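You operate a simulated robot arm through the tools that you are given. There is no shell and no other tool. Be economical: measure what you need, move in short steps, check, and stop when the job is done.

The job below is to be done with a simulated two-armed robot. You get a single attempt, and the scene is never put back.

TASK
Take the cap off the bottle that says "B-53" on the top of the kitting table and lay it down there.

The check looks at the end state, three seconds after you hand in, the way a careful person would. Anything else that was tipped, shoved, dropped, spilled or broken makes it a failure. A push-on lid holds only when it is set on centred and level and pressed home; a screw cap is set on level and turned clockwise until tight.

THE ROBOT
Two 7-joint arms with two-finger parallel grippers on one trunk, on a base that drives. Base frame: it is fixed to the floor where the robot stands at the start and does not move with it; the origin is under the middle of the robot, x ahead of it, y to its left, z up; the surface under the hand at the start is at about z = 800. Lengths are in mm, angles in rad, forces in N, time in s.
The left shoulder is at the start at [70, 178, 1095], the right one opposite. With the tool pointing down near the work surface each hand reaches from about 300 to 740 mm from the robot's upright axis, wherever it stands, measured 20 degrees to its own side. Payload 3.43 kg a hand.
The TCP of each hand is the grasp point between the finger pads, 30 mm short of the fingertips. In the tool frame z runs along the fingers and y along their closing line. Largest opening 94 mm; finger width 28, thickness 10; the body of the gripper, 50 by 96 mm, starts 55 mm behind the TCP.
Orientation is told as [roll, pitch, yaw] about the base's x, y, z axes, in that order, counted from this pose: with the fingers straight down and closing along the base's y, the tool's x points along the base's -x, its y along +y and its z along -z.

THE INTERFACE
- The arms move only by the tool arm_command. It takes "left_motion", "right_motion" or both (then of equal length, played together; a hand with none holds still); each is a list of rows, each a list of 2 entries, a list of its own where there are three numbers: the shift along the tool's x, y, z in mm, then the turn, a rotation vector about the tool's x, y, z in rad. In form: [[[dx, dy, dz], [wx, wy, wz]], ...]. A call has 1 to 10 rows; each row is the pose to reach, as a shift and turn from the pose commanded when the call began, along the tool's axes at that moment. "left_claw" and "right_claw" are, for a hand that has rows, the gripper command, from -1 (fully open) to 1 (shut), values between in proportion, set as the call begins (left out, the last holds). Rows are played at 5 a second. More than 50 mm and 0.15 rad between two rows, or a gripper value outside its range, and nothing of the call is played. Where a pose cannot be reached the arm comes as near as it can. A force on the tool above 40 N (or 10 N above the force at the start of the call, whichever is more), or a blocked arm, ends the call early, and 0.2 s more pass. Each finger travels about 153 mm/s and halts on what it meets, pressing with about 37 N; the grip force reading is that of the motor and also rises with nothing between the fingers. The clock runs only during rows and for 0.2 s after the last one: add rows that repeat a pose to give the fingers time. It gives the time, the measured TCP pose, the force on the tool (base axes), the opening and the grip force at its end, in the units of the frame above (readings bear some noise), with the torque about the TCP (base axes, N m) and any sound that the robot's microphone picked up.
- Cameras (640 x 400 px; columns grow to the right, rows downward): "scene" is now at [135.1, 12.7, 1410.6]; the picture's right is [0.11, -0.99, 0.00], its down [-0.60, -0.07, -0.79] and it looks along [0.79, 0.09, -0.61] (base axes); focal length 274 px, centre (320, 200). "left" rides on the left gripper at [76, -14, -102] in its tool frame; the picture's right is [0.18, 0.98, 0.00], its down [-0.75, 0.14, -0.64] and it looks along [-0.63, 0.12, 0.77] (tool axes); focal length 243 px, centre (320, 200). "right" rides on the right gripper at [76, 14, -103] in its tool frame; the picture's right is [-0.18, 0.98, 0.00], its down [-0.75, -0.14, -0.64] and it looks along [-0.63, -0.12, 0.77] (tool axes); focal length 243 px, centre (320, 200). There is no depth. A picture from a camera that has moved, and an enlarged one, comes with that camera's place and axes in the base frame and with its lens.
- snapshot(camera): a new picture of that camera. No time passes.
- slide_trunk(by): slides the trunk up (or, below 0, down) by that many mm; the arms and the scene camera ride with it, the base frame stays. It gives what a move gives, with no picture.
- base_move(legs): drives the robot by 1 to 6 legs, each [ahead, turn to the left] in mm and rad, along the robot's own axes; the way and the turn of a leg run together, so that a leg with both is an arc; at most 1500 mm and 3.142 rad a leg. The arms and the cameras ride along, it lands a little off, and it stops where it bumps. It gives what a move gives.
- head_to(pan, tilt): turns the head with the scene camera to pan (to the left, within 1.501 rad either way) and tilt (down, from -0.506 to 1.204), counted from straight ahead of the robot. It gives what a move gives.
- enlarge(camera, box): a new picture of the part [left, top, right, bottom] of that camera's present view, enlarged. No time passes.
- hand_in(): hands the job in; it is judged then, once.

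Work in short steps. Places have to be worked out from the pictures, the camera data and where the tool is seen: move nearer, look again, correct. Check each grasp and each placing, and mend what went wrong. You have 120 turns and 100 pictures in all, those below and enlarged ones among them. Open the grippers and draw the arms clear of the work before you hand the job in, unless the task says otherwise; then end with one line.

The tools are called after ">>>" as name(argument=value, ...) on one line, values as JSON. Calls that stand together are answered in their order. arm_command: Moves the arms, as the interface text tells. Its arguments: {"type":"object","properties":{"left_motion":{"type":"array"},"left_claw":{"type":"number"},"right_motion":{"type":"array"},"right_claw":{"type":"number"}},"required":[]} The other tools are called the same way: slide_trunk (by) slides the trunk up or down; base_move (legs) drives the base; head_to (pan, tilt) turns the head that bears the scene camera; snapshot (camera) takes a picture; enlarge (camera, box) takes an enlarged picture of a part of a camera's view; hand_in () hands the job in.

At the start:

```text
clock: 0.0
left_tool_pos: [481.9, 333.6, 1182.4]
left_tool_rot: [-0.001, -0.001, 0.002]
left_wrist_force: [-0.1, -0.1, 0.0]
left_moment: [0.01, 0.0, 0.0]
left_opening: 94.3
left_finger_force: 0.1
right_tool_pos: [578.6, -103.2, 1133.6]
right_tool_rot: [-0.001, -0.001, 0.0]
right_wrist_force: [0.1, 0.1, 0.5]
right_moment: [0.01, -0.02, 0.0]
right_opening: 94.1
right_finger_force: 0.0
trunk travel left (down, up): [-675.0, 165.0]
robot x, y, heading: [0.4, 1.7, 0.002]
head pan, tilt: [0.11, 0.653]
```

scene: 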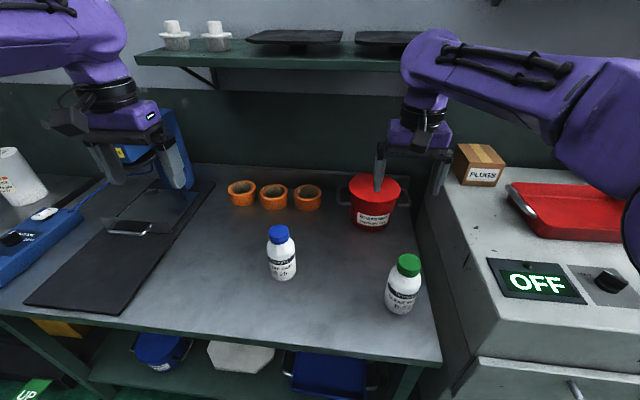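
right: 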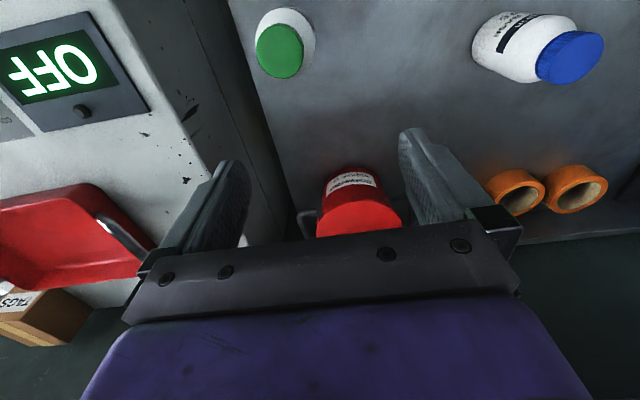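
left: 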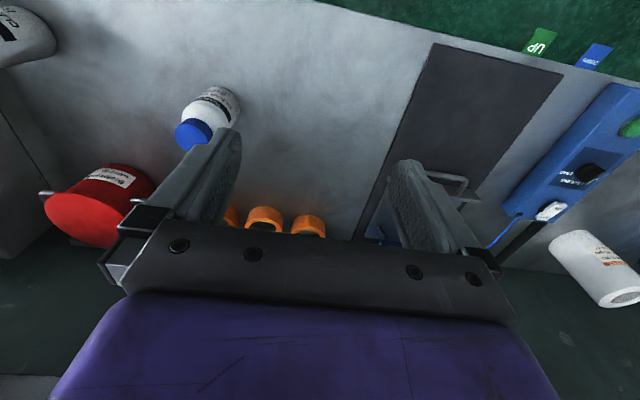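

I see two bottles, blue-capped and green-capped; I enlarge both to read the labels.

>>> enlarge(camera="scene", box=[250, 215, 314, 290])

>>> enlarge(camera="scene", box=[370, 245, 434, 320])

```text
5.33 times, centred on (282, 252) of scene
camera zoom: at [135.1, 12.7, 1410.6], right [0.11, -0.99, 0.0], down [-0.6, -0.07, -0.79], along [0.79, 0.09, -0.61], focal length 1459 px, centre (523, -80)
```

zoom: 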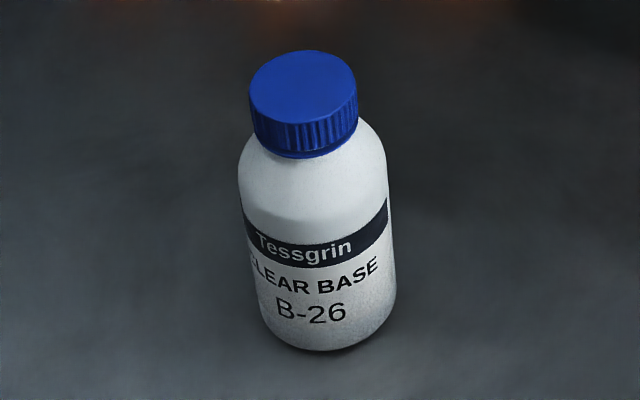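

```text
5.33 times, centred on (402, 282) of scene
camera zoom: at [135.1, 12.7, 1410.6], right [0.11, -0.99, 0.0], down [-0.6, -0.07, -0.79], along [0.79, 0.09, -0.61], focal length 1459 px, centre (-117, -240)
```

zoom: 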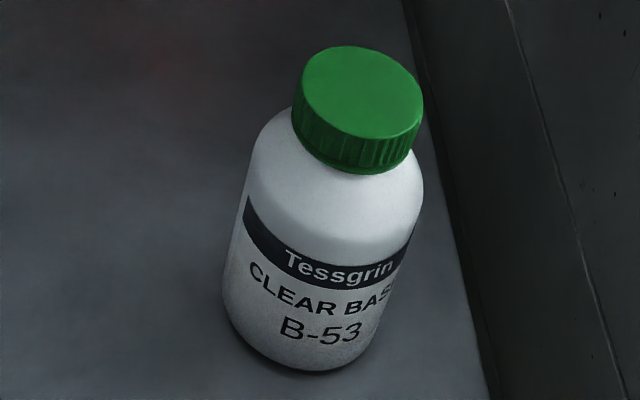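

The target is the green-capped bottle; from two views I judge its cap top to be at about (537, -135, 952) and the table at 800. I plan to hold the body with the left hand, slanted in from the front left, and unscrew with the right hand from above. First I bring both hands nearer.

>>> arm_command(right_motion=[[[10, -8, 10], [0, 0, 0]], [[20, -16, 20], [0, 0, 0]], [[30, -24, 30], [0, 0, 0]], [[41, -32, 40], [0, 0, 0]], [[41, -32, 50], [0, 0, 0]], [[41, -32, 50], [0, 0, 0]], [[41, -32, 50], [0, 0, 0]], [[41, -32, 50], [0, 0, 0]], [[41, -32, 50], [0, 0, 0]], [[41, -32, 50], [0, 0, 0]]], left_motion=[[[0, -23, 8], [0.0454, -0.0978, 0.0787]], [[0, -47, 16], [0.0909, -0.1955, 0.1573]], [[0, -70, 25], [0.1363, -0.2933, 0.236]], [[0, -94, 33], [0.1817, -0.3911, 0.3147]], [[0, -117, 41], [0.2272, -0.4889, 0.3934]], [[0, -140, 49], [0.2726, -0.5866, 0.472]], [[0, -164, 57], [0.318, -0.6844, 0.5507]], [[0, -187, 66], [0.3634, -0.7822, 0.6294]], [[0, -211, 74], [0.4089, -0.8799, 0.708]], [[0, -234, 82], [0.4543, -0.9777, 0.7867]]], left_claw=-1, right_claw=-1)

>>> snapshot(camera="scene")

>>> snapshot(camera="right")

>>> snapshot(camera="left")

```text
clock: 2.2
left_tool_pos: [520.2, 115.4, 1080.5]
left_tool_rot: [-0.032, -1.065, -0.831]
left_wrist_force: [-0.7, 0.0, 0.1]
left_moment: [0.0, 0.05, 0.0]
left_opening: 93.8
left_finger_force: 0.0
left hand out of reach, approached as far as the arm can: row 3, 4, 5, 6, 7, 8, 9, 10
right_tool_pos: [536.0, -134.3, 1081.3]
right_tool_rot: [0.001, -0.001, 0.001]
right_wrist_force: [-0.2, 1.2, 0.4]
right_moment: [0.05, -0.01, -0.01]
right_opening: 94.1
right_finger_force: 0.0
trunk travel left (down, up): [-675.0, 165.0]
robot x, y, heading: [-0.3, -2.1, 0.001]
head pan, tilt: [0.11, 0.653]
```

```text
94 pictures are left
camera scene: at [135.2, 11.8, 1410.6], right [0.11, -0.99, 0.0], down [-0.6, -0.07, -0.79], along [0.79, 0.09, -0.61], focal length 274 px, centre (320, 200)
```

scene: 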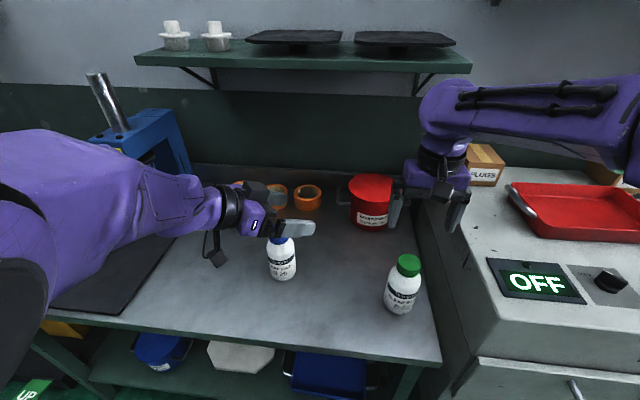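

```text
93 pictures are left
camera right: at [460.3, -121.6, 1183.7], right [0.18, 0.98, 0.0], down [0.75, -0.14, 0.64], along [0.63, -0.12, -0.77], focal length 243 px, centre (320, 200)
```

right: 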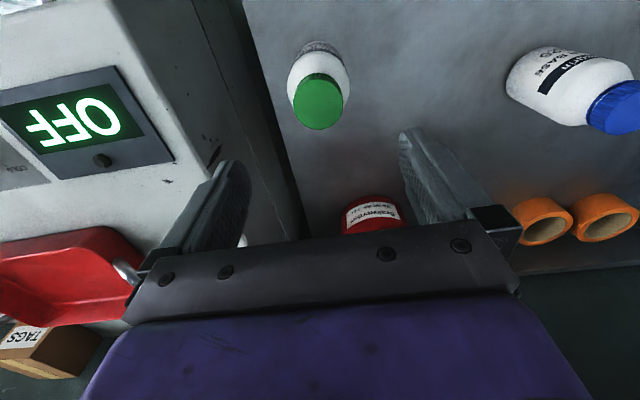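

```text
92 pictures are left
camera left: at [426.7, 200.9, 1064.2], right [0.68, 0.71, -0.18], down [-0.01, 0.25, 0.97], along [0.73, -0.66, 0.18], focal length 243 px, centre (320, 200)
```

left: 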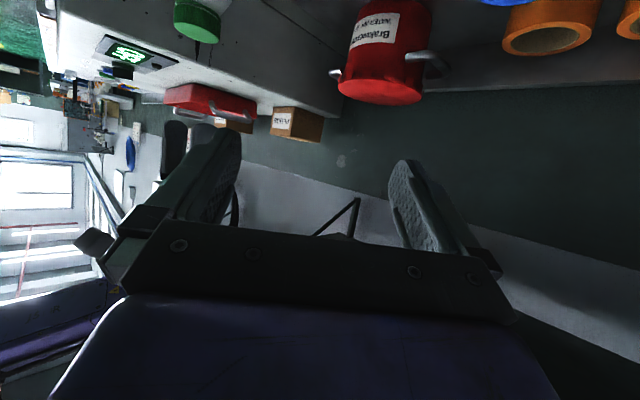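

Cap fix agrees from three views: about (536, -136, 945). The left arm is too folded near its shoulder, so I back the base off 120 mm for room.

>>> base_move(legs=[[-120, 0]])

```text
clock: 3.5
left_tool_pos: [394.2, 111.5, 1081.3]
left_tool_rot: [-0.032, -1.064, -0.842]
left_wrist_force: [-0.6, 0.2, 0.0]
left_moment: [0.05, -0.01, 0.0]
left_opening: 94.1
left_finger_force: 0.1
right_tool_pos: [411.7, -135.8, 1081.0]
right_tool_rot: [-0.003, 0.001, 0.001]
right_wrist_force: [0.6, -0.7, -0.4]
right_moment: [0.0, 0.01, -0.02]
right_opening: 94.0
right_finger_force: 0.0
trunk travel left (down, up): [-675.0, 165.0]
robot x, y, heading: [-125.5, -0.4, 0.0]
head pan, tilt: [0.11, 0.653]
```

Next I take the left hand part of the way toward its standoff, to see what pose it takes up from here.

>>> arm_command(left_motion=[[[9, -10, 30], [0, 0, 0]], [[18, -19, 60], [0, 0, 0]], [[27, -29, 90], [0, 0, 0]], [[36, -39, 120], [0, 0, 0]], [[36, -39, 120], [0, 0, 0]]])

>>> snapshot(camera="left")

>>> snapshot(camera="scene")

```text
clock: 4.7
left_tool_pos: [418.9, 17.3, 995.2]
left_tool_rot: [-0.028, -1.067, -0.845]
left_wrist_force: [-0.3, 0.3, -0.1]
left_moment: [0.02, 0.0, -0.02]
left_opening: 93.9
left_finger_force: 0.0
right_tool_pos: [410.5, -134.2, 1082.4]
right_tool_rot: [-0.001, 0.001, 0.0]
right_wrist_force: [-0.1, -0.3, 1.2]
right_moment: [-0.03, 0.0, 0.0]
right_opening: 93.9
right_finger_force: 0.0
trunk travel left (down, up): [-675.0, 165.0]
robot x, y, heading: [-124.1, 4.4, -0.002]
head pan, tilt: [0.11, 0.653]
```

```text
91 pictures are left
camera left: at [327.6, 104.3, 978.1], right [0.69, 0.7, -0.17], down [-0.01, 0.25, 0.97], along [0.72, -0.67, 0.18], focal length 243 px, centre (320, 200)
```

left: 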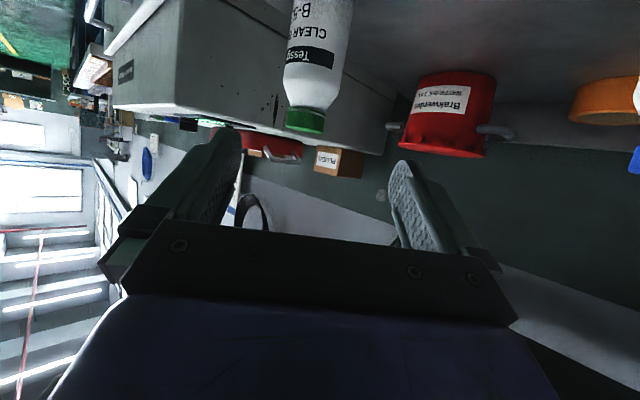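

```text
90 pictures are left
camera scene: at [8.9, 12.8, 1410.7], right [0.11, -0.99, 0.0], down [-0.6, -0.07, -0.8], along [0.79, 0.09, -0.61], focal length 274 px, centre (320, 200)
```

scene: 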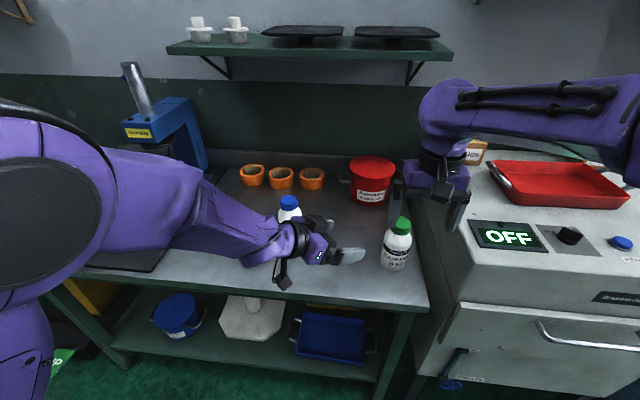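

The left view puts the cap top at about (536, -139, 945), which agrees. Now to the standoff, 110 mm short of the grasp along the finger axis.

>>> arm_command(left_motion=[[[11, -4, 31], [0, 0, 0]], [[22, -7, 61], [0, 0, 0]], [[32, -11, 92], [0, 0, 0]], [[43, -15, 122], [0, 0, 0]], [[43, -15, 122], [0, 0, 0]]])

>>> snapshot(camera="left")

>>> snapshot(camera="scene")

```text
clock: 5.9
left_tool_pos: [469.1, -47.6, 903.0]
left_tool_rot: [-0.069, -1.085, -0.783]
left_wrist_force: [-0.8, -0.8, 0.0]
left_moment: [0.0, 0.0, 0.02]
left_opening: 93.9
left_finger_force: 0.0
right_tool_pos: [410.5, -135.7, 1082.6]
right_tool_rot: [-0.002, 0.0, 0.001]
right_wrist_force: [-0.1, -0.1, 0.4]
right_moment: [-0.02, -0.03, -0.03]
right_opening: 94.2
right_finger_force: 0.0
trunk travel left (down, up): [-675.0, 165.0]
robot x, y, heading: [-126.6, 1.1, 0.002]
head pan, tilt: [0.11, 0.653]
```

```text
89 pictures are left
camera left: at [374.0, 35.2, 885.0], right [0.67, 0.71, -0.19], down [-0.02, 0.28, 0.96], along [0.74, -0.64, 0.2], focal length 243 px, centre (320, 200)
```

left: 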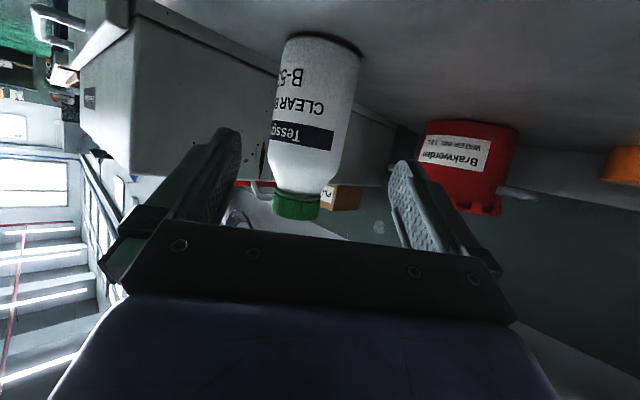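

```text
88 pictures are left
camera scene: at [9.0, 12.4, 1410.7], right [0.11, -0.99, 0.0], down [-0.6, -0.07, -0.8], along [0.79, 0.09, -0.61], focal length 274 px, centre (320, 200)
```

scene: 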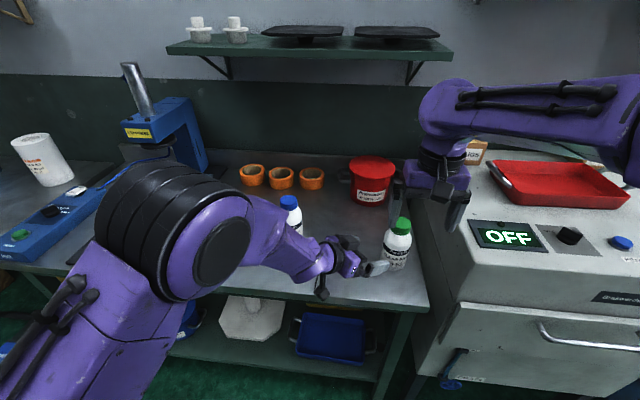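

The arm swung to a new elbow posture and the yaw drifted a little. I hold a moment to see whether it settles.

>>> arm_command(left_motion=[[[0, 0, 0], [0, 0, 0]], [[0, 0, 0], [0, 0, 0]], [[0, 0, 0], [0, 0, 0]]])

```text
clock: 6.7
left_tool_pos: [468.6, -46.1, 901.3]
left_tool_rot: [-0.065, -1.077, -0.786]
left_wrist_force: [-1.4, -0.8, -0.3]
left_moment: [-0.03, -0.01, -0.02]
left_opening: 94.1
left_finger_force: 0.1
right_tool_pos: [410.7, -136.2, 1082.0]
right_tool_rot: [0.001, -0.001, 0.0]
right_wrist_force: [-0.4, -0.1, 0.4]
right_moment: [0.01, 0.01, -0.02]
right_opening: 93.9
right_finger_force: 0.0
trunk travel left (down, up): [-675.0, 165.0]
robot x, y, heading: [-127.3, -2.0, 0.002]
head pan, tilt: [0.11, 0.653]
```

It is steady. I shift 8 mm sideways and go half-way in, then look before straddling the bottle.

>>> arm_command(left_motion=[[[1, -8, 15], [0, 0, 0]], [[2, -8, 35], [0, 0, 0]], [[2, -8, 50], [0, 0, 0]], [[2, -8, 50], [0, 0, 0]]])

>>> snapshot(camera="left")

>>> enlarge(camera="scene", box=[300, 190, 460, 290])

```text
clock: 7.7
left_tool_pos: [485.9, -92.9, 872.8]
left_tool_rot: [-0.034, -1.068, -0.829]
left_wrist_force: [0.0, 0.3, 0.6]
left_moment: [-0.01, 0.02, -0.01]
left_opening: 94.0
left_finger_force: 0.1
right_tool_pos: [409.8, -135.4, 1082.5]
right_tool_rot: [-0.001, 0.001, -0.001]
right_wrist_force: [0.2, 0.0, -0.2]
right_moment: [0.03, 0.0, 0.01]
right_opening: 93.7
right_finger_force: 0.0
trunk travel left (down, up): [-675.0, 165.0]
robot x, y, heading: [-122.3, 3.8, -0.005]
head pan, tilt: [0.11, 0.653]
```

```text
87 pictures are left
camera left: at [393.4, -7.0, 855.5], right [0.68, 0.71, -0.18], down [-0.01, 0.25, 0.97], along [0.73, -0.66, 0.18], focal length 243 px, centre (320, 200)
```

left: 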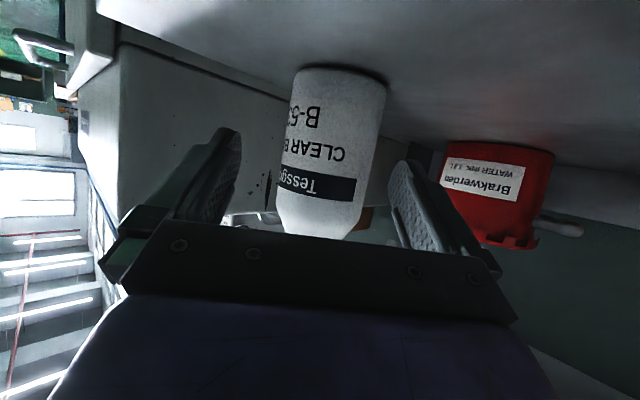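

```text
4.00 times, centred on (380, 240) of scene
camera zoom: at [9.7, 12.4, 1410.6], right [0.11, -0.99, 0.0], down [-0.6, -0.07, -0.79], along [0.79, 0.09, -0.61], focal length 1094 px, centre (80, 40)
```

zoom: 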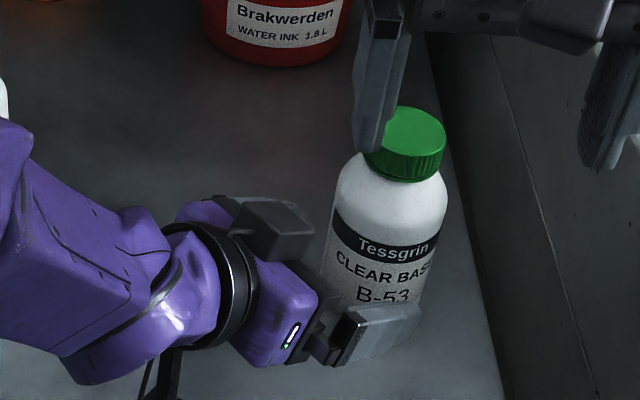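

Both the readings and the picture say the bottle axis is about 10 mm to the tool's +y side. I correct sideways without advancing, then check again.

>>> arm_command(left_motion=[[[0, 5, 0], [0, 0, 0]], [[-1, 10, 0], [0, 0, 0]], [[-1, 10, 0], [0, 0, 0]], [[-1, 10, 0], [0, 0, 0]]])

>>> snapshot(camera="left")

```text
clock: 8.7
left_tool_pos: [492.4, -85.5, 872.2]
left_tool_rot: [-0.034, -1.066, -0.833]
left_wrist_force: [-0.4, 0.8, 0.2]
left_moment: [-0.01, 0.01, 0.0]
left_opening: 94.0
left_finger_force: 0.0
right_tool_pos: [411.5, -136.3, 1081.9]
right_tool_rot: [0.001, -0.001, 0.0]
right_wrist_force: [0.2, -0.6, 0.6]
right_moment: [0.01, 0.03, -0.01]
right_opening: 94.0
right_finger_force: 0.1
trunk travel left (down, up): [-675.0, 165.0]
robot x, y, heading: [-123.4, 1.0, -0.003]
head pan, tilt: [0.11, 0.653]
```

```text
85 pictures are left
camera left: at [400.8, -0.5, 854.5], right [0.69, 0.7, -0.18], down [-0.01, 0.25, 0.97], along [0.73, -0.66, 0.18], focal length 243 px, centre (320, 200)
```

left: 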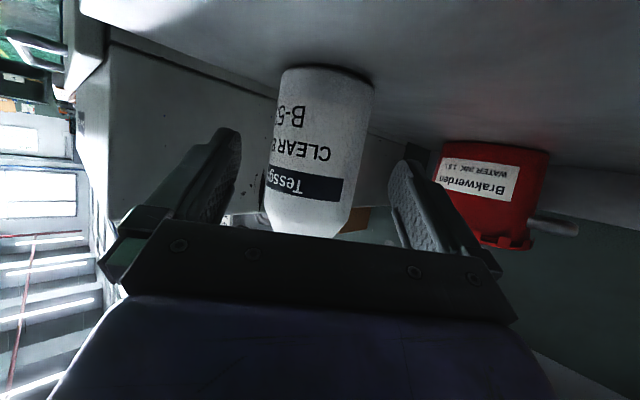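

Now it is centred. I advance 40 mm, then check.

>>> arm_command(left_motion=[[[-1, 0, 10], [0, 0, 0]], [[-2, 0, 20], [0, 0, 0]], [[-2, 0, 30], [0, 0, 0]], [[-3, 0, 40], [0, 0, 0]], [[-3, 0, 40], [0, 0, 0]]])

>>> snapshot(camera="left")

```text
clock: 9.9
left_tool_pos: [515.9, -117.0, 854.5]
left_tool_rot: [-0.028, -1.066, -0.845]
left_wrist_force: [-0.2, 0.1, 0.2]
left_moment: [-0.02, -0.02, 0.0]
left_opening: 93.9
left_finger_force: 0.0
right_tool_pos: [411.0, -136.0, 1081.2]
right_tool_rot: [0.001, 0.0, -0.001]
right_wrist_force: [-0.8, -0.6, 0.1]
right_moment: [-0.02, -0.01, 0.0]
right_opening: 93.8
right_finger_force: 0.0
trunk travel left (down, up): [-675.0, 165.0]
robot x, y, heading: [-124.9, 5.6, -0.005]
head pan, tilt: [0.11, 0.653]
```

```text
84 pictures are left
camera left: at [423.8, -30.8, 837.7], right [0.69, 0.7, -0.17], down [-0.01, 0.25, 0.97], along [0.72, -0.67, 0.18], focal length 243 px, centre (320, 200)
```

left: 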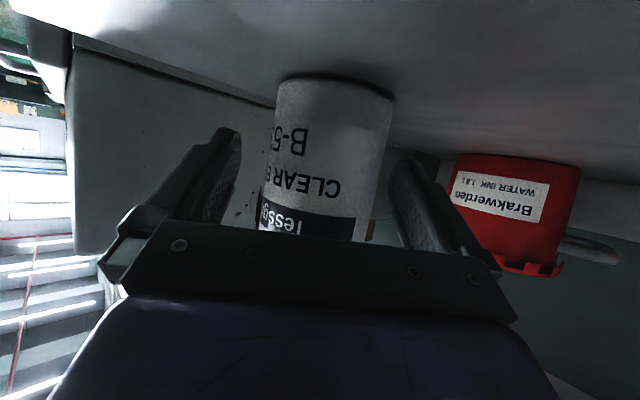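

The bottle sits between the fingers. I advance the last 20 mm.

>>> arm_command(left_motion=[[[0, 2, 5], [0, 0, 0]], [[0, 2, 12], [0, 0, 0]], [[0, 2, 19], [0, 0, 0]], [[0, 2, 19], [0, 0, 0]]])

>>> snapshot(camera="left")

>>> enlarge(camera="scene", box=[300, 190, 460, 290])

```text
clock: 10.9
left_tool_pos: [527.7, -130.3, 845.6]
left_tool_rot: [-0.027, -1.067, -0.841]
left_wrist_force: [-1.2, -0.4, 0.1]
left_moment: [-0.03, -0.01, 0.0]
left_opening: 94.0
left_finger_force: 0.1
right_tool_pos: [410.2, -137.1, 1081.3]
right_tool_rot: [0.001, -0.001, 0.001]
right_wrist_force: [-0.7, -0.5, -0.1]
right_moment: [0.01, -0.01, -0.01]
right_opening: 94.0
right_finger_force: 0.2
trunk travel left (down, up): [-675.0, 165.0]
robot x, y, heading: [-123.3, 2.7, -0.003]
head pan, tilt: [0.11, 0.653]
```

```text
83 pictures are left
camera left: at [435.8, -43.4, 829.0], right [0.69, 0.7, -0.17], down [-0.01, 0.25, 0.97], along [0.72, -0.67, 0.18], focal length 243 px, centre (320, 200)
```

left: 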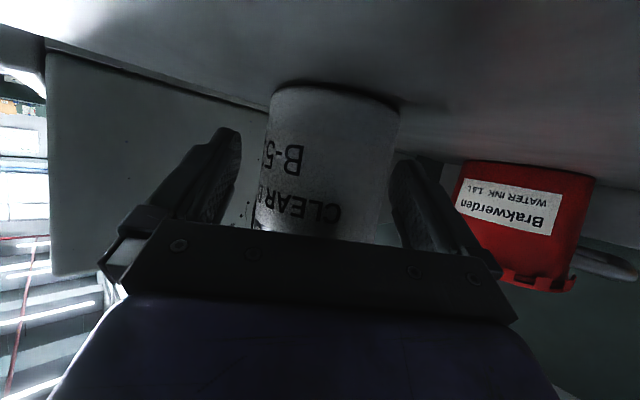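

```text
4.00 times, centred on (380, 240) of scene
camera zoom: at [9.9, 12.3, 1410.6], right [0.11, -0.99, 0.0], down [-0.6, -0.07, -0.79], along [0.79, 0.09, -0.61], focal length 1094 px, centre (80, 40)
```

zoom: 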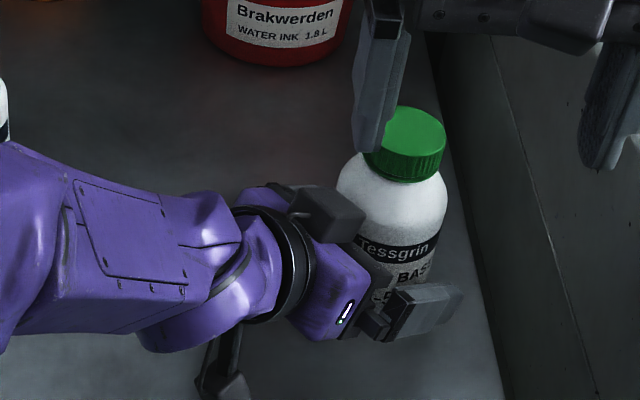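

The bottle is straddled. I close the left hand on it.

>>> arm_command(left_motion=[[[0, 0, 0], [0, 0, 0]], [[0, 0, 0], [0, 0, 0]], [[0, 0, 0], [0, 0, 0]], [[0, 0, 0], [0, 0, 0]], [[0, 0, 0], [0, 0, 0]]], left_claw=1)

>>> enlarge(camera="scene", box=[300, 190, 460, 290])

>>> snapshot(camera="right")

```text
clock: 12.1
left_tool_pos: [528.4, -128.6, 846.7]
left_tool_rot: [-0.027, -1.066, -0.843]
left_wrist_force: [2.9, 1.1, 2.0]
left_moment: [-0.03, 0.08, 0.01]
left_opening: 71.3
left_finger_force: 36.9
right_tool_pos: [411.7, -134.0, 1082.0]
right_tool_rot: [-0.001, 0.001, -0.001]
right_wrist_force: [0.9, -0.4, 0.1]
right_moment: [0.02, -0.01, -0.01]
right_opening: 93.9
right_finger_force: 0.0
trunk travel left (down, up): [-675.0, 165.0]
robot x, y, heading: [-126.4, -0.0, -0.001]
head pan, tilt: [0.11, 0.653]
```

```text
4.00 times, centred on (380, 240) of scene
camera zoom: at [10.1, 12.6, 1410.6], right [0.11, -0.99, 0.0], down [-0.6, -0.07, -0.79], along [0.79, 0.09, -0.61], focal length 1094 px, centre (80, 40)
```

zoom: 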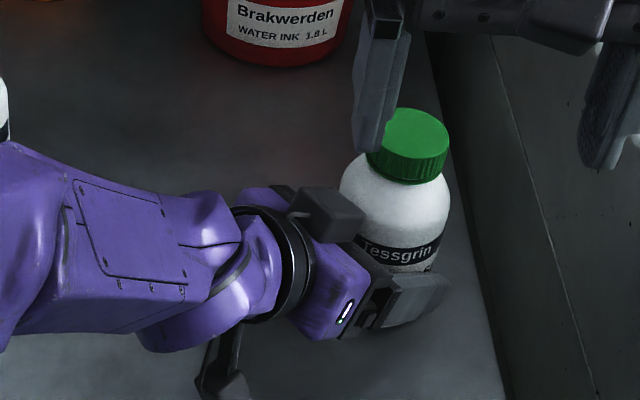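

```text
80 pictures are left
camera right: at [335.0, -121.6, 1183.7], right [0.18, 0.98, 0.0], down [0.75, -0.14, 0.64], along [0.63, -0.12, -0.77], focal length 243 px, centre (320, 200)
```

right: 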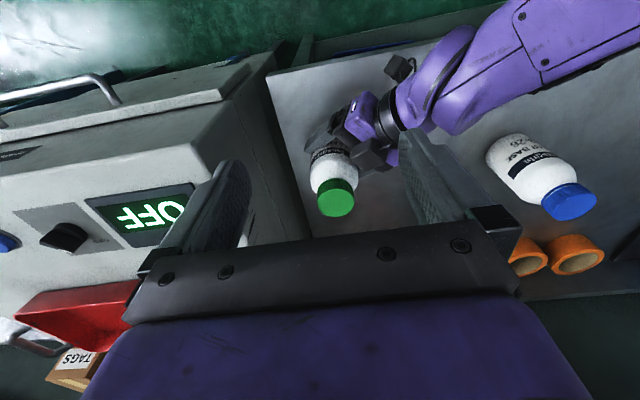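

The left grip holds (71 mm, 37 N). The cap top centre is now about (534.5, -138.5, 945), so I bring the right hand above it at yaw -0.7, ready for a counter-clockwise turn.

>>> arm_command(right_motion=[[[-25, -1, 0], [0, 0, 0.14]], [[-50, -2, 0], [0, 0, 0.28]], [[-75, -2, 0], [0, 0, 0.42]], [[-100, -3, 0], [0, 0, 0.56]], [[-123, -3.5, 0], [0, 0, 0.7]], [[-123, -3.5, 30], [0, 0, 0.7]], [[-123, -3.5, 60], [0, 0, 0.7]], [[-123, -3.5, 80], [0, 0, 0.7]], [[-123, -3.5, 80], [0, 0, 0.7]]])

>>> snapshot(camera="right")

>>> enlarge(camera="scene", box=[300, 140, 460, 280])

```text
clock: 14.1
left_tool_pos: [527.5, -129.6, 845.1]
left_tool_rot: [-0.027, -1.068, -0.843]
left_wrist_force: [-1.0, 0.9, 1.4]
left_moment: [-0.09, 0.12, -0.05]
left_opening: 71.5
left_finger_force: 36.8
right_tool_pos: [536.0, -137.5, 1001.9]
right_tool_rot: [-0.001, 0.0, -0.699]
right_wrist_force: [0.9, 0.0, -0.7]
right_moment: [-0.02, -0.02, 0.02]
right_opening: 94.4
right_finger_force: 0.0
trunk travel left (down, up): [-675.0, 165.0]
robot x, y, heading: [-121.8, 4.3, -0.007]
head pan, tilt: [0.11, 0.653]
```

```text
79 pictures are left
camera right: at [486.4, -79.6, 1103.4], right [0.77, 0.63, 0.0], down [0.49, -0.59, 0.64], along [0.41, -0.5, -0.77], focal length 243 px, centre (320, 200)
```

right: 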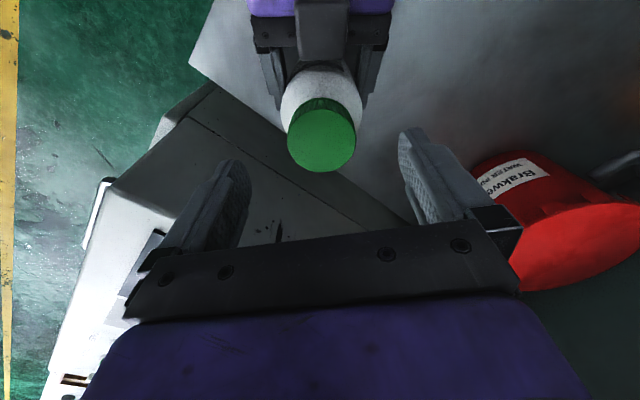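

```text
2.86 times, centred on (380, 210) of scene
camera zoom: at [9.7, 12.7, 1410.6], right [0.11, -0.99, 0.0], down [-0.6, -0.07, -0.79], along [0.79, 0.09, -0.61], focal length 782 px, centre (149, 171)
```

zoom: 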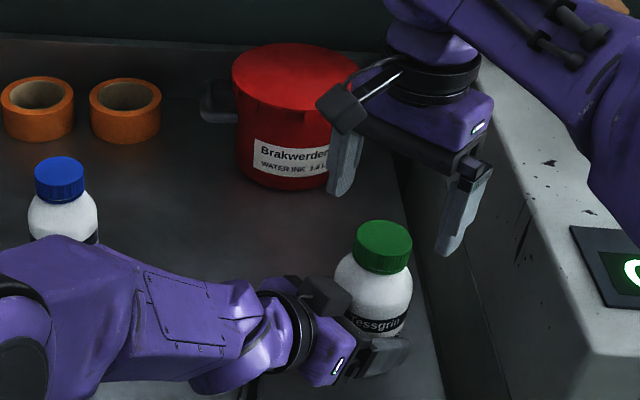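

The cap is within 2 mm of the right hand's axis. I descend to TCP z ≈ 962 so the fingertips straddle the upper cap.

>>> arm_command(right_motion=[[[-0.6, -1.5, 10], [0, 0, 0]], [[-0.6, -1.5, 20], [0, 0, 0]], [[-0.6, -1.5, 30], [0, 0, 0]], [[-0.6, -1.5, 40], [0, 0, 0]], [[-0.6, -1.5, 40], [0, 0, 0]]])

>>> snapshot(camera="right")

>>> enlarge(camera="scene", box=[340, 180, 440, 280])

```text
clock: 15.3
left_tool_pos: [528.0, -129.0, 846.2]
left_tool_rot: [-0.028, -1.067, -0.842]
left_wrist_force: [-0.5, 1.9, 0.8]
left_moment: [-0.04, 0.05, 0.01]
left_opening: 71.8
left_finger_force: 37.1
right_tool_pos: [533.3, -140.9, 961.5]
right_tool_rot: [0.001, 0.0, -0.7]
right_wrist_force: [-1.1, 0.3, 0.7]
right_moment: [-0.01, -0.01, -0.03]
right_opening: 94.0
right_finger_force: 0.0
trunk travel left (down, up): [-675.0, 165.0]
robot x, y, heading: [-126.0, -0.8, 0.004]
head pan, tilt: [0.11, 0.653]
```

```text
77 pictures are left
camera right: at [484.9, -81.6, 1063.1], right [0.77, 0.63, 0.0], down [0.48, -0.59, 0.64], along [0.41, -0.5, -0.77], focal length 243 px, centre (320, 200)
```

right: 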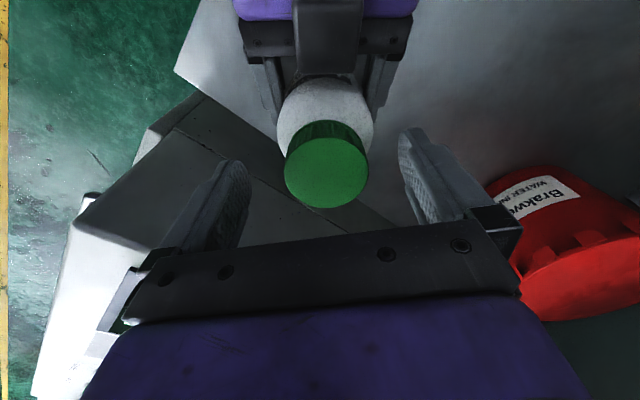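

```text
4.00 times, centred on (390, 230) of scene
camera zoom: at [9.9, 12.6, 1410.6], right [0.11, -0.99, 0.0], down [-0.6, -0.07, -0.79], along [0.79, 0.09, -0.61], focal length 1094 px, centre (40, 80)
```

zoom: 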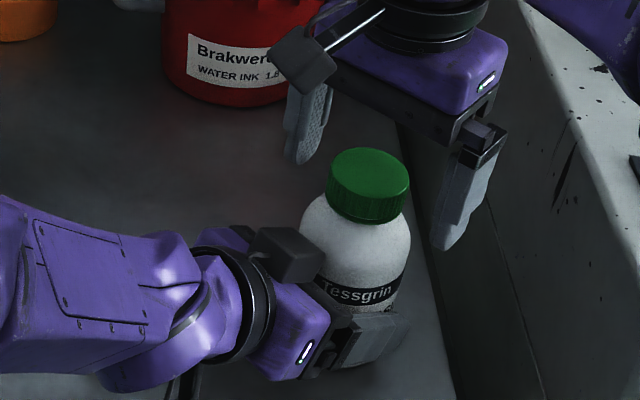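

The picture shows the cap about 4 mm toward the tool's +y and 2.5 mm toward -x. I correct, drop 3 mm and close on the cap.

>>> arm_command(right_motion=[[[-2.5, 4, 0], [0, 0, 0]], [[-2.5, 4, 3], [0, 0, 0]], [[-2.5, 4, 3], [0, 0, 0]]])

>>> snapshot(camera="right")

```text
clock: 16.1
left_tool_pos: [528.2, -128.5, 846.4]
left_tool_rot: [-0.028, -1.067, -0.843]
left_wrist_force: [-0.1, 1.1, -0.6]
left_moment: [-0.06, -0.02, 0.0]
left_opening: 71.5
left_finger_force: 36.6
right_tool_pos: [537.4, -139.5, 958.9]
right_tool_rot: [0.0, 0.001, -0.701]
right_wrist_force: [-0.2, 0.5, -0.3]
right_moment: [-0.01, 0.0, -0.03]
right_opening: 94.1
right_finger_force: 0.0
trunk travel left (down, up): [-675.0, 165.0]
robot x, y, heading: [-125.8, 2.4, -0.002]
head pan, tilt: [0.11, 0.653]
```

```text
75 pictures are left
camera right: at [488.6, -79.4, 1060.0], right [0.77, 0.63, 0.0], down [0.49, -0.59, 0.64], along [0.41, -0.5, -0.77], focal length 243 px, centre (320, 200)
```

right: 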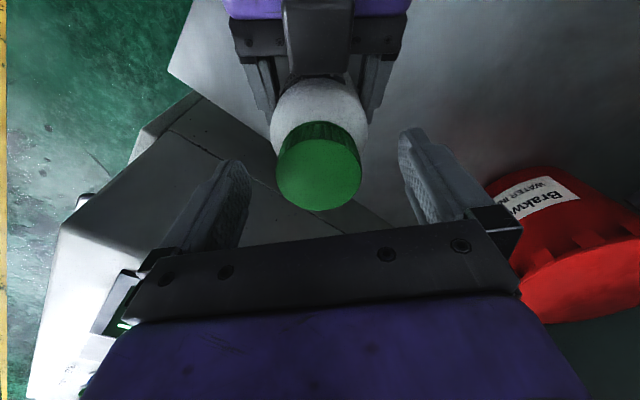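

It is well centred. I close on the cap.

>>> arm_command(right_motion=[[[0, 0, 0], [0, 0, 0]], [[0, 0, 0], [0, 0, 0]], [[0, 0, 0], [0, 0, 0]], [[0, 0, 0], [0, 0, 0]]], right_claw=1)

>>> enlarge(camera="scene", box=[340, 180, 440, 280])

>>> enlarge(camera="right", box=[200, 60, 440, 240])

```text
clock: 17.1
left_tool_pos: [529.6, -130.0, 846.0]
left_tool_rot: [-0.028, -1.066, -0.842]
left_wrist_force: [2.3, 2.2, -0.3]
left_moment: [-0.12, 0.17, 0.0]
left_opening: 71.8
left_finger_force: 36.8
right_tool_pos: [537.0, -139.3, 959.1]
right_tool_rot: [0.0, 0.002, -0.699]
right_wrist_force: [-2.6, -1.4, 0.7]
right_moment: [-0.02, 0.07, 0.08]
right_opening: 45.0
right_finger_force: 37.0
trunk travel left (down, up): [-675.0, 165.0]
robot x, y, heading: [-128.9, 2.1, -0.003]
head pan, tilt: [0.11, 0.653]
```

```text
4.00 times, centred on (390, 230) of scene
camera zoom: at [9.8, 12.4, 1410.6], right [0.11, -0.99, 0.0], down [-0.6, -0.07, -0.79], along [0.79, 0.09, -0.61], focal length 1094 px, centre (40, 80)
```

zoom: 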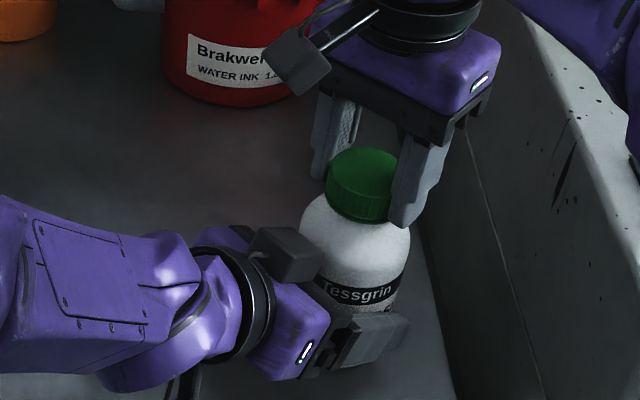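

```text
2.22 times, centred on (320, 150) of right
camera zoom: at [488.5, -79.7, 1060.0], right [0.77, 0.63, 0.0], down [0.49, -0.59, 0.64], along [0.41, -0.5, -0.77], focal length 539 px, centre (320, 311)
```

zoom: 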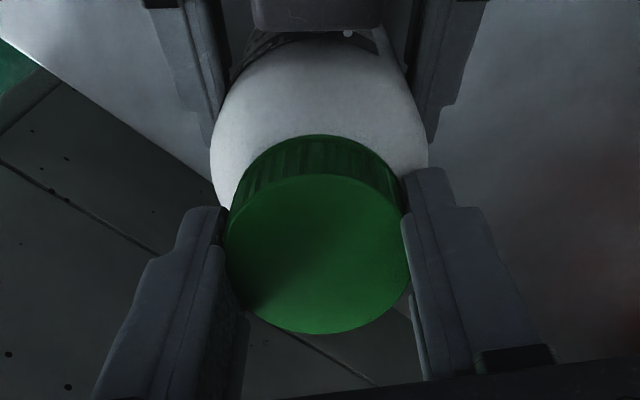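

The cap is gripped at 45 mm, 37 N. I turn counter-clockwise (negative about tool z) by 0.75 rad and watch torque and sound.

>>> arm_command(right_motion=[[[0, 0, 0], [0, 0, -0.12]], [[0, 0, 0], [0, 0, -0.24]], [[0, 0, 0], [0, 0, -0.36]], [[0, 0, 0], [0, 0, -0.48]], [[0, 0, -0.3], [0, 0, -0.6]], [[0, 0, -0.4], [0, 0, -0.75]]])

>>> enlarge(camera="scene", box=[340, 180, 440, 280])

```text
clock: 18.5
left_tool_pos: [529.0, -130.3, 846.7]
left_tool_rot: [-0.028, -1.066, -0.845]
left_wrist_force: [7.0, -2.1, 0.1]
left_moment: [0.3, 0.34, 0.08]
left_opening: 71.4
left_finger_force: 36.9
right_tool_pos: [538.2, -139.5, 958.9]
right_tool_rot: [-0.001, -0.001, 0.053]
right_wrist_force: [-6.5, 3.6, 0.1]
right_moment: [0.14, 0.16, -0.01]
right_opening: 45.1
right_finger_force: 36.5
trunk travel left (down, up): [-675.0, 165.0]
robot x, y, heading: [-126.0, 3.0, -0.001]
head pan, tilt: [0.11, 0.653]
```

```text
4.00 times, centred on (390, 230) of scene
camera zoom: at [10.2, 12.5, 1410.5], right [0.11, -0.99, 0.0], down [-0.6, -0.07, -0.79], along [0.79, 0.09, -0.61], focal length 1094 px, centre (40, 80)
```

zoom: 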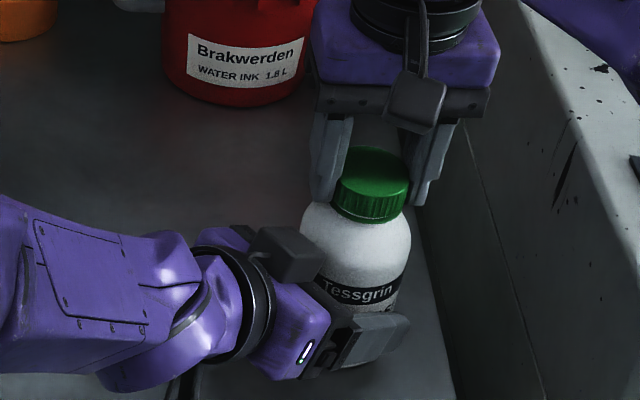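

It turned freely, and the bottle label did not move. I continue another 1.4 rad with a slight rise.

>>> arm_command(right_motion=[[[0, 0, 0], [0, 0, -0.14]], [[0, 0, -0.1], [0, 0, -0.28]], [[0, 0, -0.2], [0, 0, -0.42]], [[0, 0, -0.3], [0, 0, -0.56]], [[0, 0, -0.4], [0, 0, -0.7]], [[0, 0, -0.5], [0, 0, -0.84]], [[0, 0, -0.6], [0, 0, -0.98]], [[0, 0, -0.7], [0, 0, -1.12]], [[0, 0, -0.8], [0, 0, -1.26]], [[0, 0, -0.9], [0, 0, -1.4]]])

>>> enlarge(camera="scene", box=[340, 180, 440, 280])

>>> enlarge(camera="right", box=[200, 60, 440, 240])

```text
clock: 20.7
left_tool_pos: [527.5, -128.7, 846.8]
left_tool_rot: [-0.029, -1.065, -0.844]
left_wrist_force: [15.1, -10.4, 1.1]
left_moment: [0.29, 0.61, 0.05]
left_opening: 71.6
left_finger_force: 37.6
right_tool_pos: [538.4, -139.7, 960.0]
right_tool_rot: [-0.001, -0.001, 1.451]
right_wrist_force: [-11.6, 10.0, 3.3]
right_moment: [0.64, 0.51, -0.01]
right_opening: 45.1
right_finger_force: 37.3
trunk travel left (down, up): [-675.0, 165.0]
robot x, y, heading: [-124.5, 0.5, -0.001]
head pan, tilt: [0.11, 0.653]
```

```text
4.00 times, centred on (390, 230) of scene
camera zoom: at [9.7, 12.2, 1410.6], right [0.11, -0.99, 0.0], down [-0.6, -0.07, -0.79], along [0.79, 0.09, -0.61], focal length 1094 px, centre (40, 80)
```

zoom: 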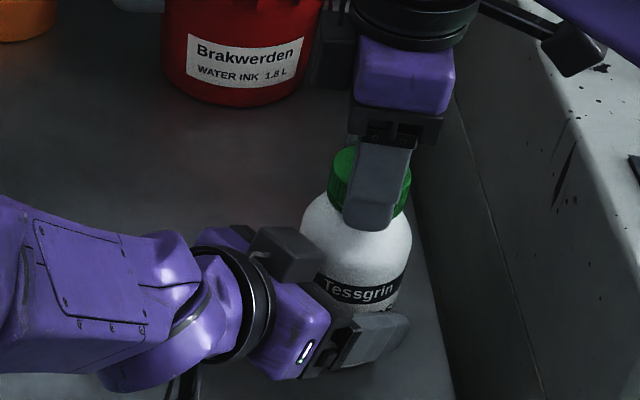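

```text
2.22 times, centred on (320, 150) of right
camera zoom: at [515.1, -213.5, 1061.3], right [-0.95, 0.3, 0.0], down [0.23, 0.73, 0.64], along [0.19, 0.61, -0.77], focal length 539 px, centre (320, 311)
```

zoom: 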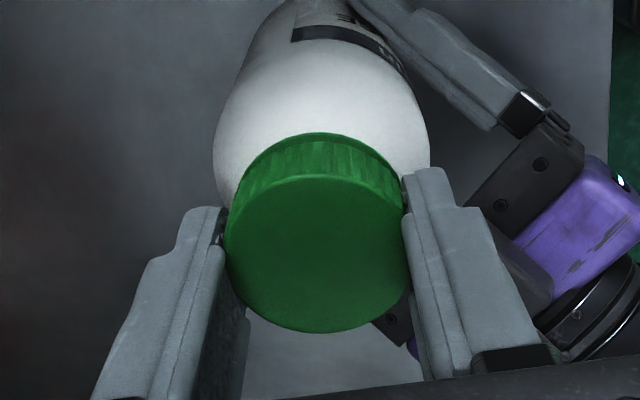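

About 2.15 rad done, but side forces of 10 N have built up from a slight off-centre. I open to regrip, and wind the wrist back.

>>> arm_command(right_motion=[[[0, 0, 0], [0, 0, 0]], [[0, 0, 0], [0, 0, 0]], [[0, 0, 0], [0, 0, 0.14]], [[0, 0, 0], [0, 0, 0.28]], [[0, 0, 0], [0, 0, 0.42]], [[0, 0, 0], [0, 0, 0.56]], [[0, 0, 0], [0, 0, 0.7]], [[0, 0, 0], [0, 0, 0.84]], [[0, 0, 0], [0, 0, 0.98]], [[0, 0, 0], [0, 0, 1.12]]], right_claw=-0.5)

>>> enlarge(camera="scene", box=[340, 180, 440, 280])

>>> snapshot(camera="right")

```text
clock: 22.9
left_tool_pos: [528.5, -129.3, 845.2]
left_tool_rot: [-0.029, -1.066, -0.845]
left_wrist_force: [-0.3, 1.3, 4.5]
left_moment: [-0.14, -0.21, -0.04]
left_opening: 71.4
left_finger_force: 37.1
right_tool_pos: [538.0, -138.9, 960.9]
right_tool_rot: [0.0, -0.002, 0.327]
right_wrist_force: [-1.1, -0.3, 0.0]
right_moment: [-0.01, -0.01, 0.0]
right_opening: 70.4
right_finger_force: 0.1
trunk travel left (down, up): [-675.0, 165.0]
robot x, y, heading: [-127.5, 2.1, -0.0]
head pan, tilt: [0.11, 0.653]
```

```text
4.00 times, centred on (390, 230) of scene
camera zoom: at [9.2, 12.5, 1410.6], right [0.11, -0.99, 0.0], down [-0.6, -0.07, -0.8], along [0.79, 0.09, -0.61], focal length 1094 px, centre (40, 80)
```

zoom: 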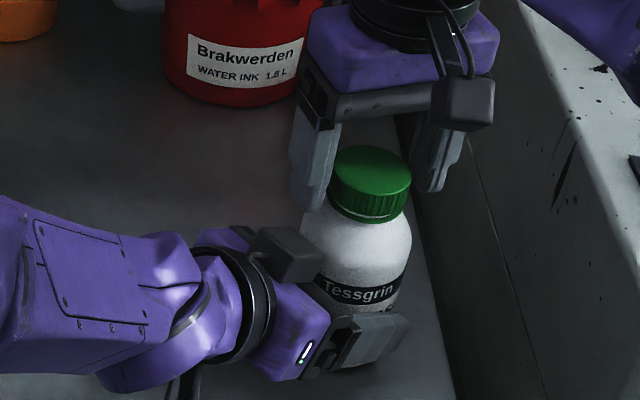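

```text
68 pictures are left
camera right: at [461.1, -149.8, 1062.5], right [-0.14, 0.99, 0.0], down [0.76, 0.11, 0.64], along [0.64, 0.09, -0.77], focal length 243 px, centre (320, 200)
```

right: 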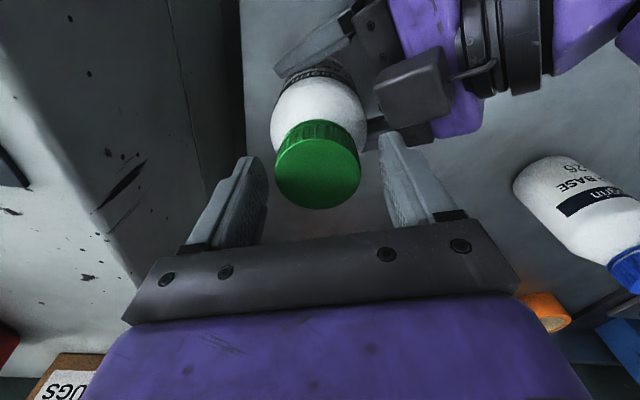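

A small gap has shown up under the cap, so it is unscrewing. I wind back to yaw about -0.8 and correct by 1.5 mm.

>>> arm_command(right_motion=[[[0, -1, 0], [0, 0, 0.14]], [[0, -1, 0], [0, 0, 0.28]], [[0, -1, 0], [0, 0, 0.42]], [[0, -1, 0], [0, 0, 0.56]], [[0, -1, 0], [0, 0, 0.7]], [[0, -1, 0], [0, 0, 0.84]], [[0, -1, 0], [0, 0, 0.98]], [[0, -1, 0], [0, 0, 1.12]], [[0, -1, 0], [0, 0, 1.12]]])

>>> snapshot(camera="right")

```text
clock: 24.9
left_tool_pos: [528.6, -130.0, 846.5]
left_tool_rot: [-0.029, -1.067, -0.844]
left_wrist_force: [-2.1, 1.4, 0.9]
left_moment: [-0.01, -0.05, 0.0]
left_opening: 71.2
left_finger_force: 36.9
right_tool_pos: [538.9, -140.2, 960.9]
right_tool_rot: [-0.001, 0.0, -0.79]
right_wrist_force: [-0.2, -0.4, 0.8]
right_moment: [0.01, 0.02, 0.01]
right_opening: 70.6
right_finger_force: 0.1
trunk travel left (down, up): [-675.0, 165.0]
robot x, y, heading: [-127.1, 2.5, -0.005]
head pan, tilt: [0.11, 0.653]
```

```text
67 pictures are left
camera right: at [495.5, -75.8, 1062.3], right [0.83, 0.56, 0.0], down [0.43, -0.64, 0.64], along [0.36, -0.53, -0.77], focal length 243 px, centre (320, 200)
```

right: 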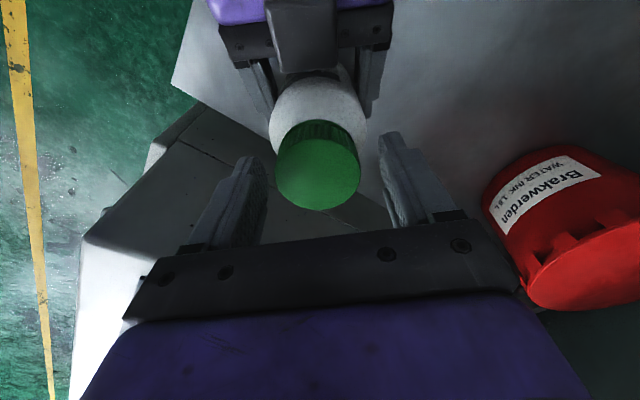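

It is centred. I close and turn again.

>>> arm_command(right_motion=[[[0, -1, 0], [0, 0, 0]], [[0, -1, 0], [0, 0, 0]], [[0, -1, 0], [0, 0, 0]], [[0, -1, -0.1], [0, 0, -0.14]], [[0, -1, -0.2], [0, 0, -0.28]], [[0, -1, -0.3], [0, 0, -0.42]], [[0, -1, -0.4], [0, 0, -0.56]], [[0, -1, -0.4], [0, 0, -0.7]], [[0, -1, -0.5], [0, 0, -0.84]], [[0, -1, -0.5], [0, 0, -0.98]]], right_claw=1)

>>> arm_command(right_motion=[[[0, 0, -0.1], [0, 0, -0.13]], [[0, 0, -0.2], [0, 0, -0.26]], [[0, 0, -0.3], [0, 0, -0.39]], [[0, 0, -0.4], [0, 0, -0.52]], [[0, 0, -0.5], [0, 0, -0.65]], [[0, 0, -0.6], [0, 0, -0.78]], [[0, 0, -0.6], [0, 0, -0.91]], [[0, 0, -0.7], [0, 0, -1.04]], [[0, 0, -0.7], [0, 0, -1.17]]])

>>> enlarge(camera="scene", box=[340, 180, 440, 280])

>>> enlarge(camera="right", box=[200, 60, 440, 240])

```text
clock: 27.1
left_tool_pos: [528.4, -129.5, 845.6]
left_tool_rot: [-0.03, -1.067, -0.846]
left_wrist_force: [-15.9, -1.2, 2.8]
left_moment: [-0.2, -0.92, -0.22]
left_opening: 71.4
left_finger_force: 36.9
right_tool_pos: [536.9, -140.0, 960.5]
right_tool_rot: [0.0, -0.001, 0.194]
right_wrist_force: [13.7, 0.6, -1.9]
right_moment: [0.2, -0.57, 0.01]
right_opening: 45.3
right_finger_force: 37.0
trunk travel left (down, up): [-675.0, 165.0]
robot x, y, heading: [-127.8, 6.9, -0.002]
head pan, tilt: [0.11, 0.653]
```

```text
clock: 29.1
left_tool_pos: [528.6, -129.8, 846.3]
left_tool_rot: [-0.028, -1.067, -0.843]
left_wrist_force: [4.9, -19.3, -1.1]
left_moment: [0.68, 0.24, -0.15]
left_opening: 71.2
left_finger_force: 36.6
right_tool_pos: [537.8, -141.0, 961.3]
right_tool_rot: [0.002, -0.002, 1.362]
right_wrist_force: [-4.1, 17.4, 6.9]
right_moment: [1.09, 0.33, -0.02]
right_opening: 45.1
right_finger_force: 37.3
trunk travel left (down, up): [-675.0, 165.0]
robot x, y, heading: [-126.7, 0.3, -0.003]
head pan, tilt: [0.11, 0.653]
```

```text
4.00 times, centred on (390, 230) of scene
camera zoom: at [9.6, 11.9, 1410.7], right [0.11, -0.99, 0.0], down [-0.6, -0.07, -0.79], along [0.79, 0.09, -0.61], focal length 1094 px, centre (40, 80)
```

zoom: 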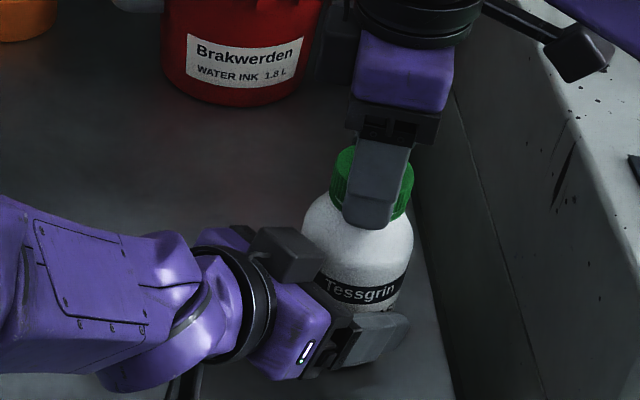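

```text
2.22 times, centred on (320, 150) of right
camera zoom: at [508.0, -213.6, 1063.0], right [-0.92, 0.38, 0.0], down [0.29, 0.71, 0.64], along [0.25, 0.59, -0.77], focal length 539 px, centre (320, 311)
```

zoom: 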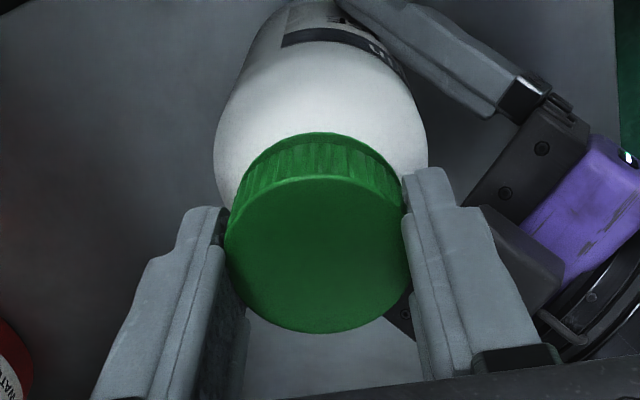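

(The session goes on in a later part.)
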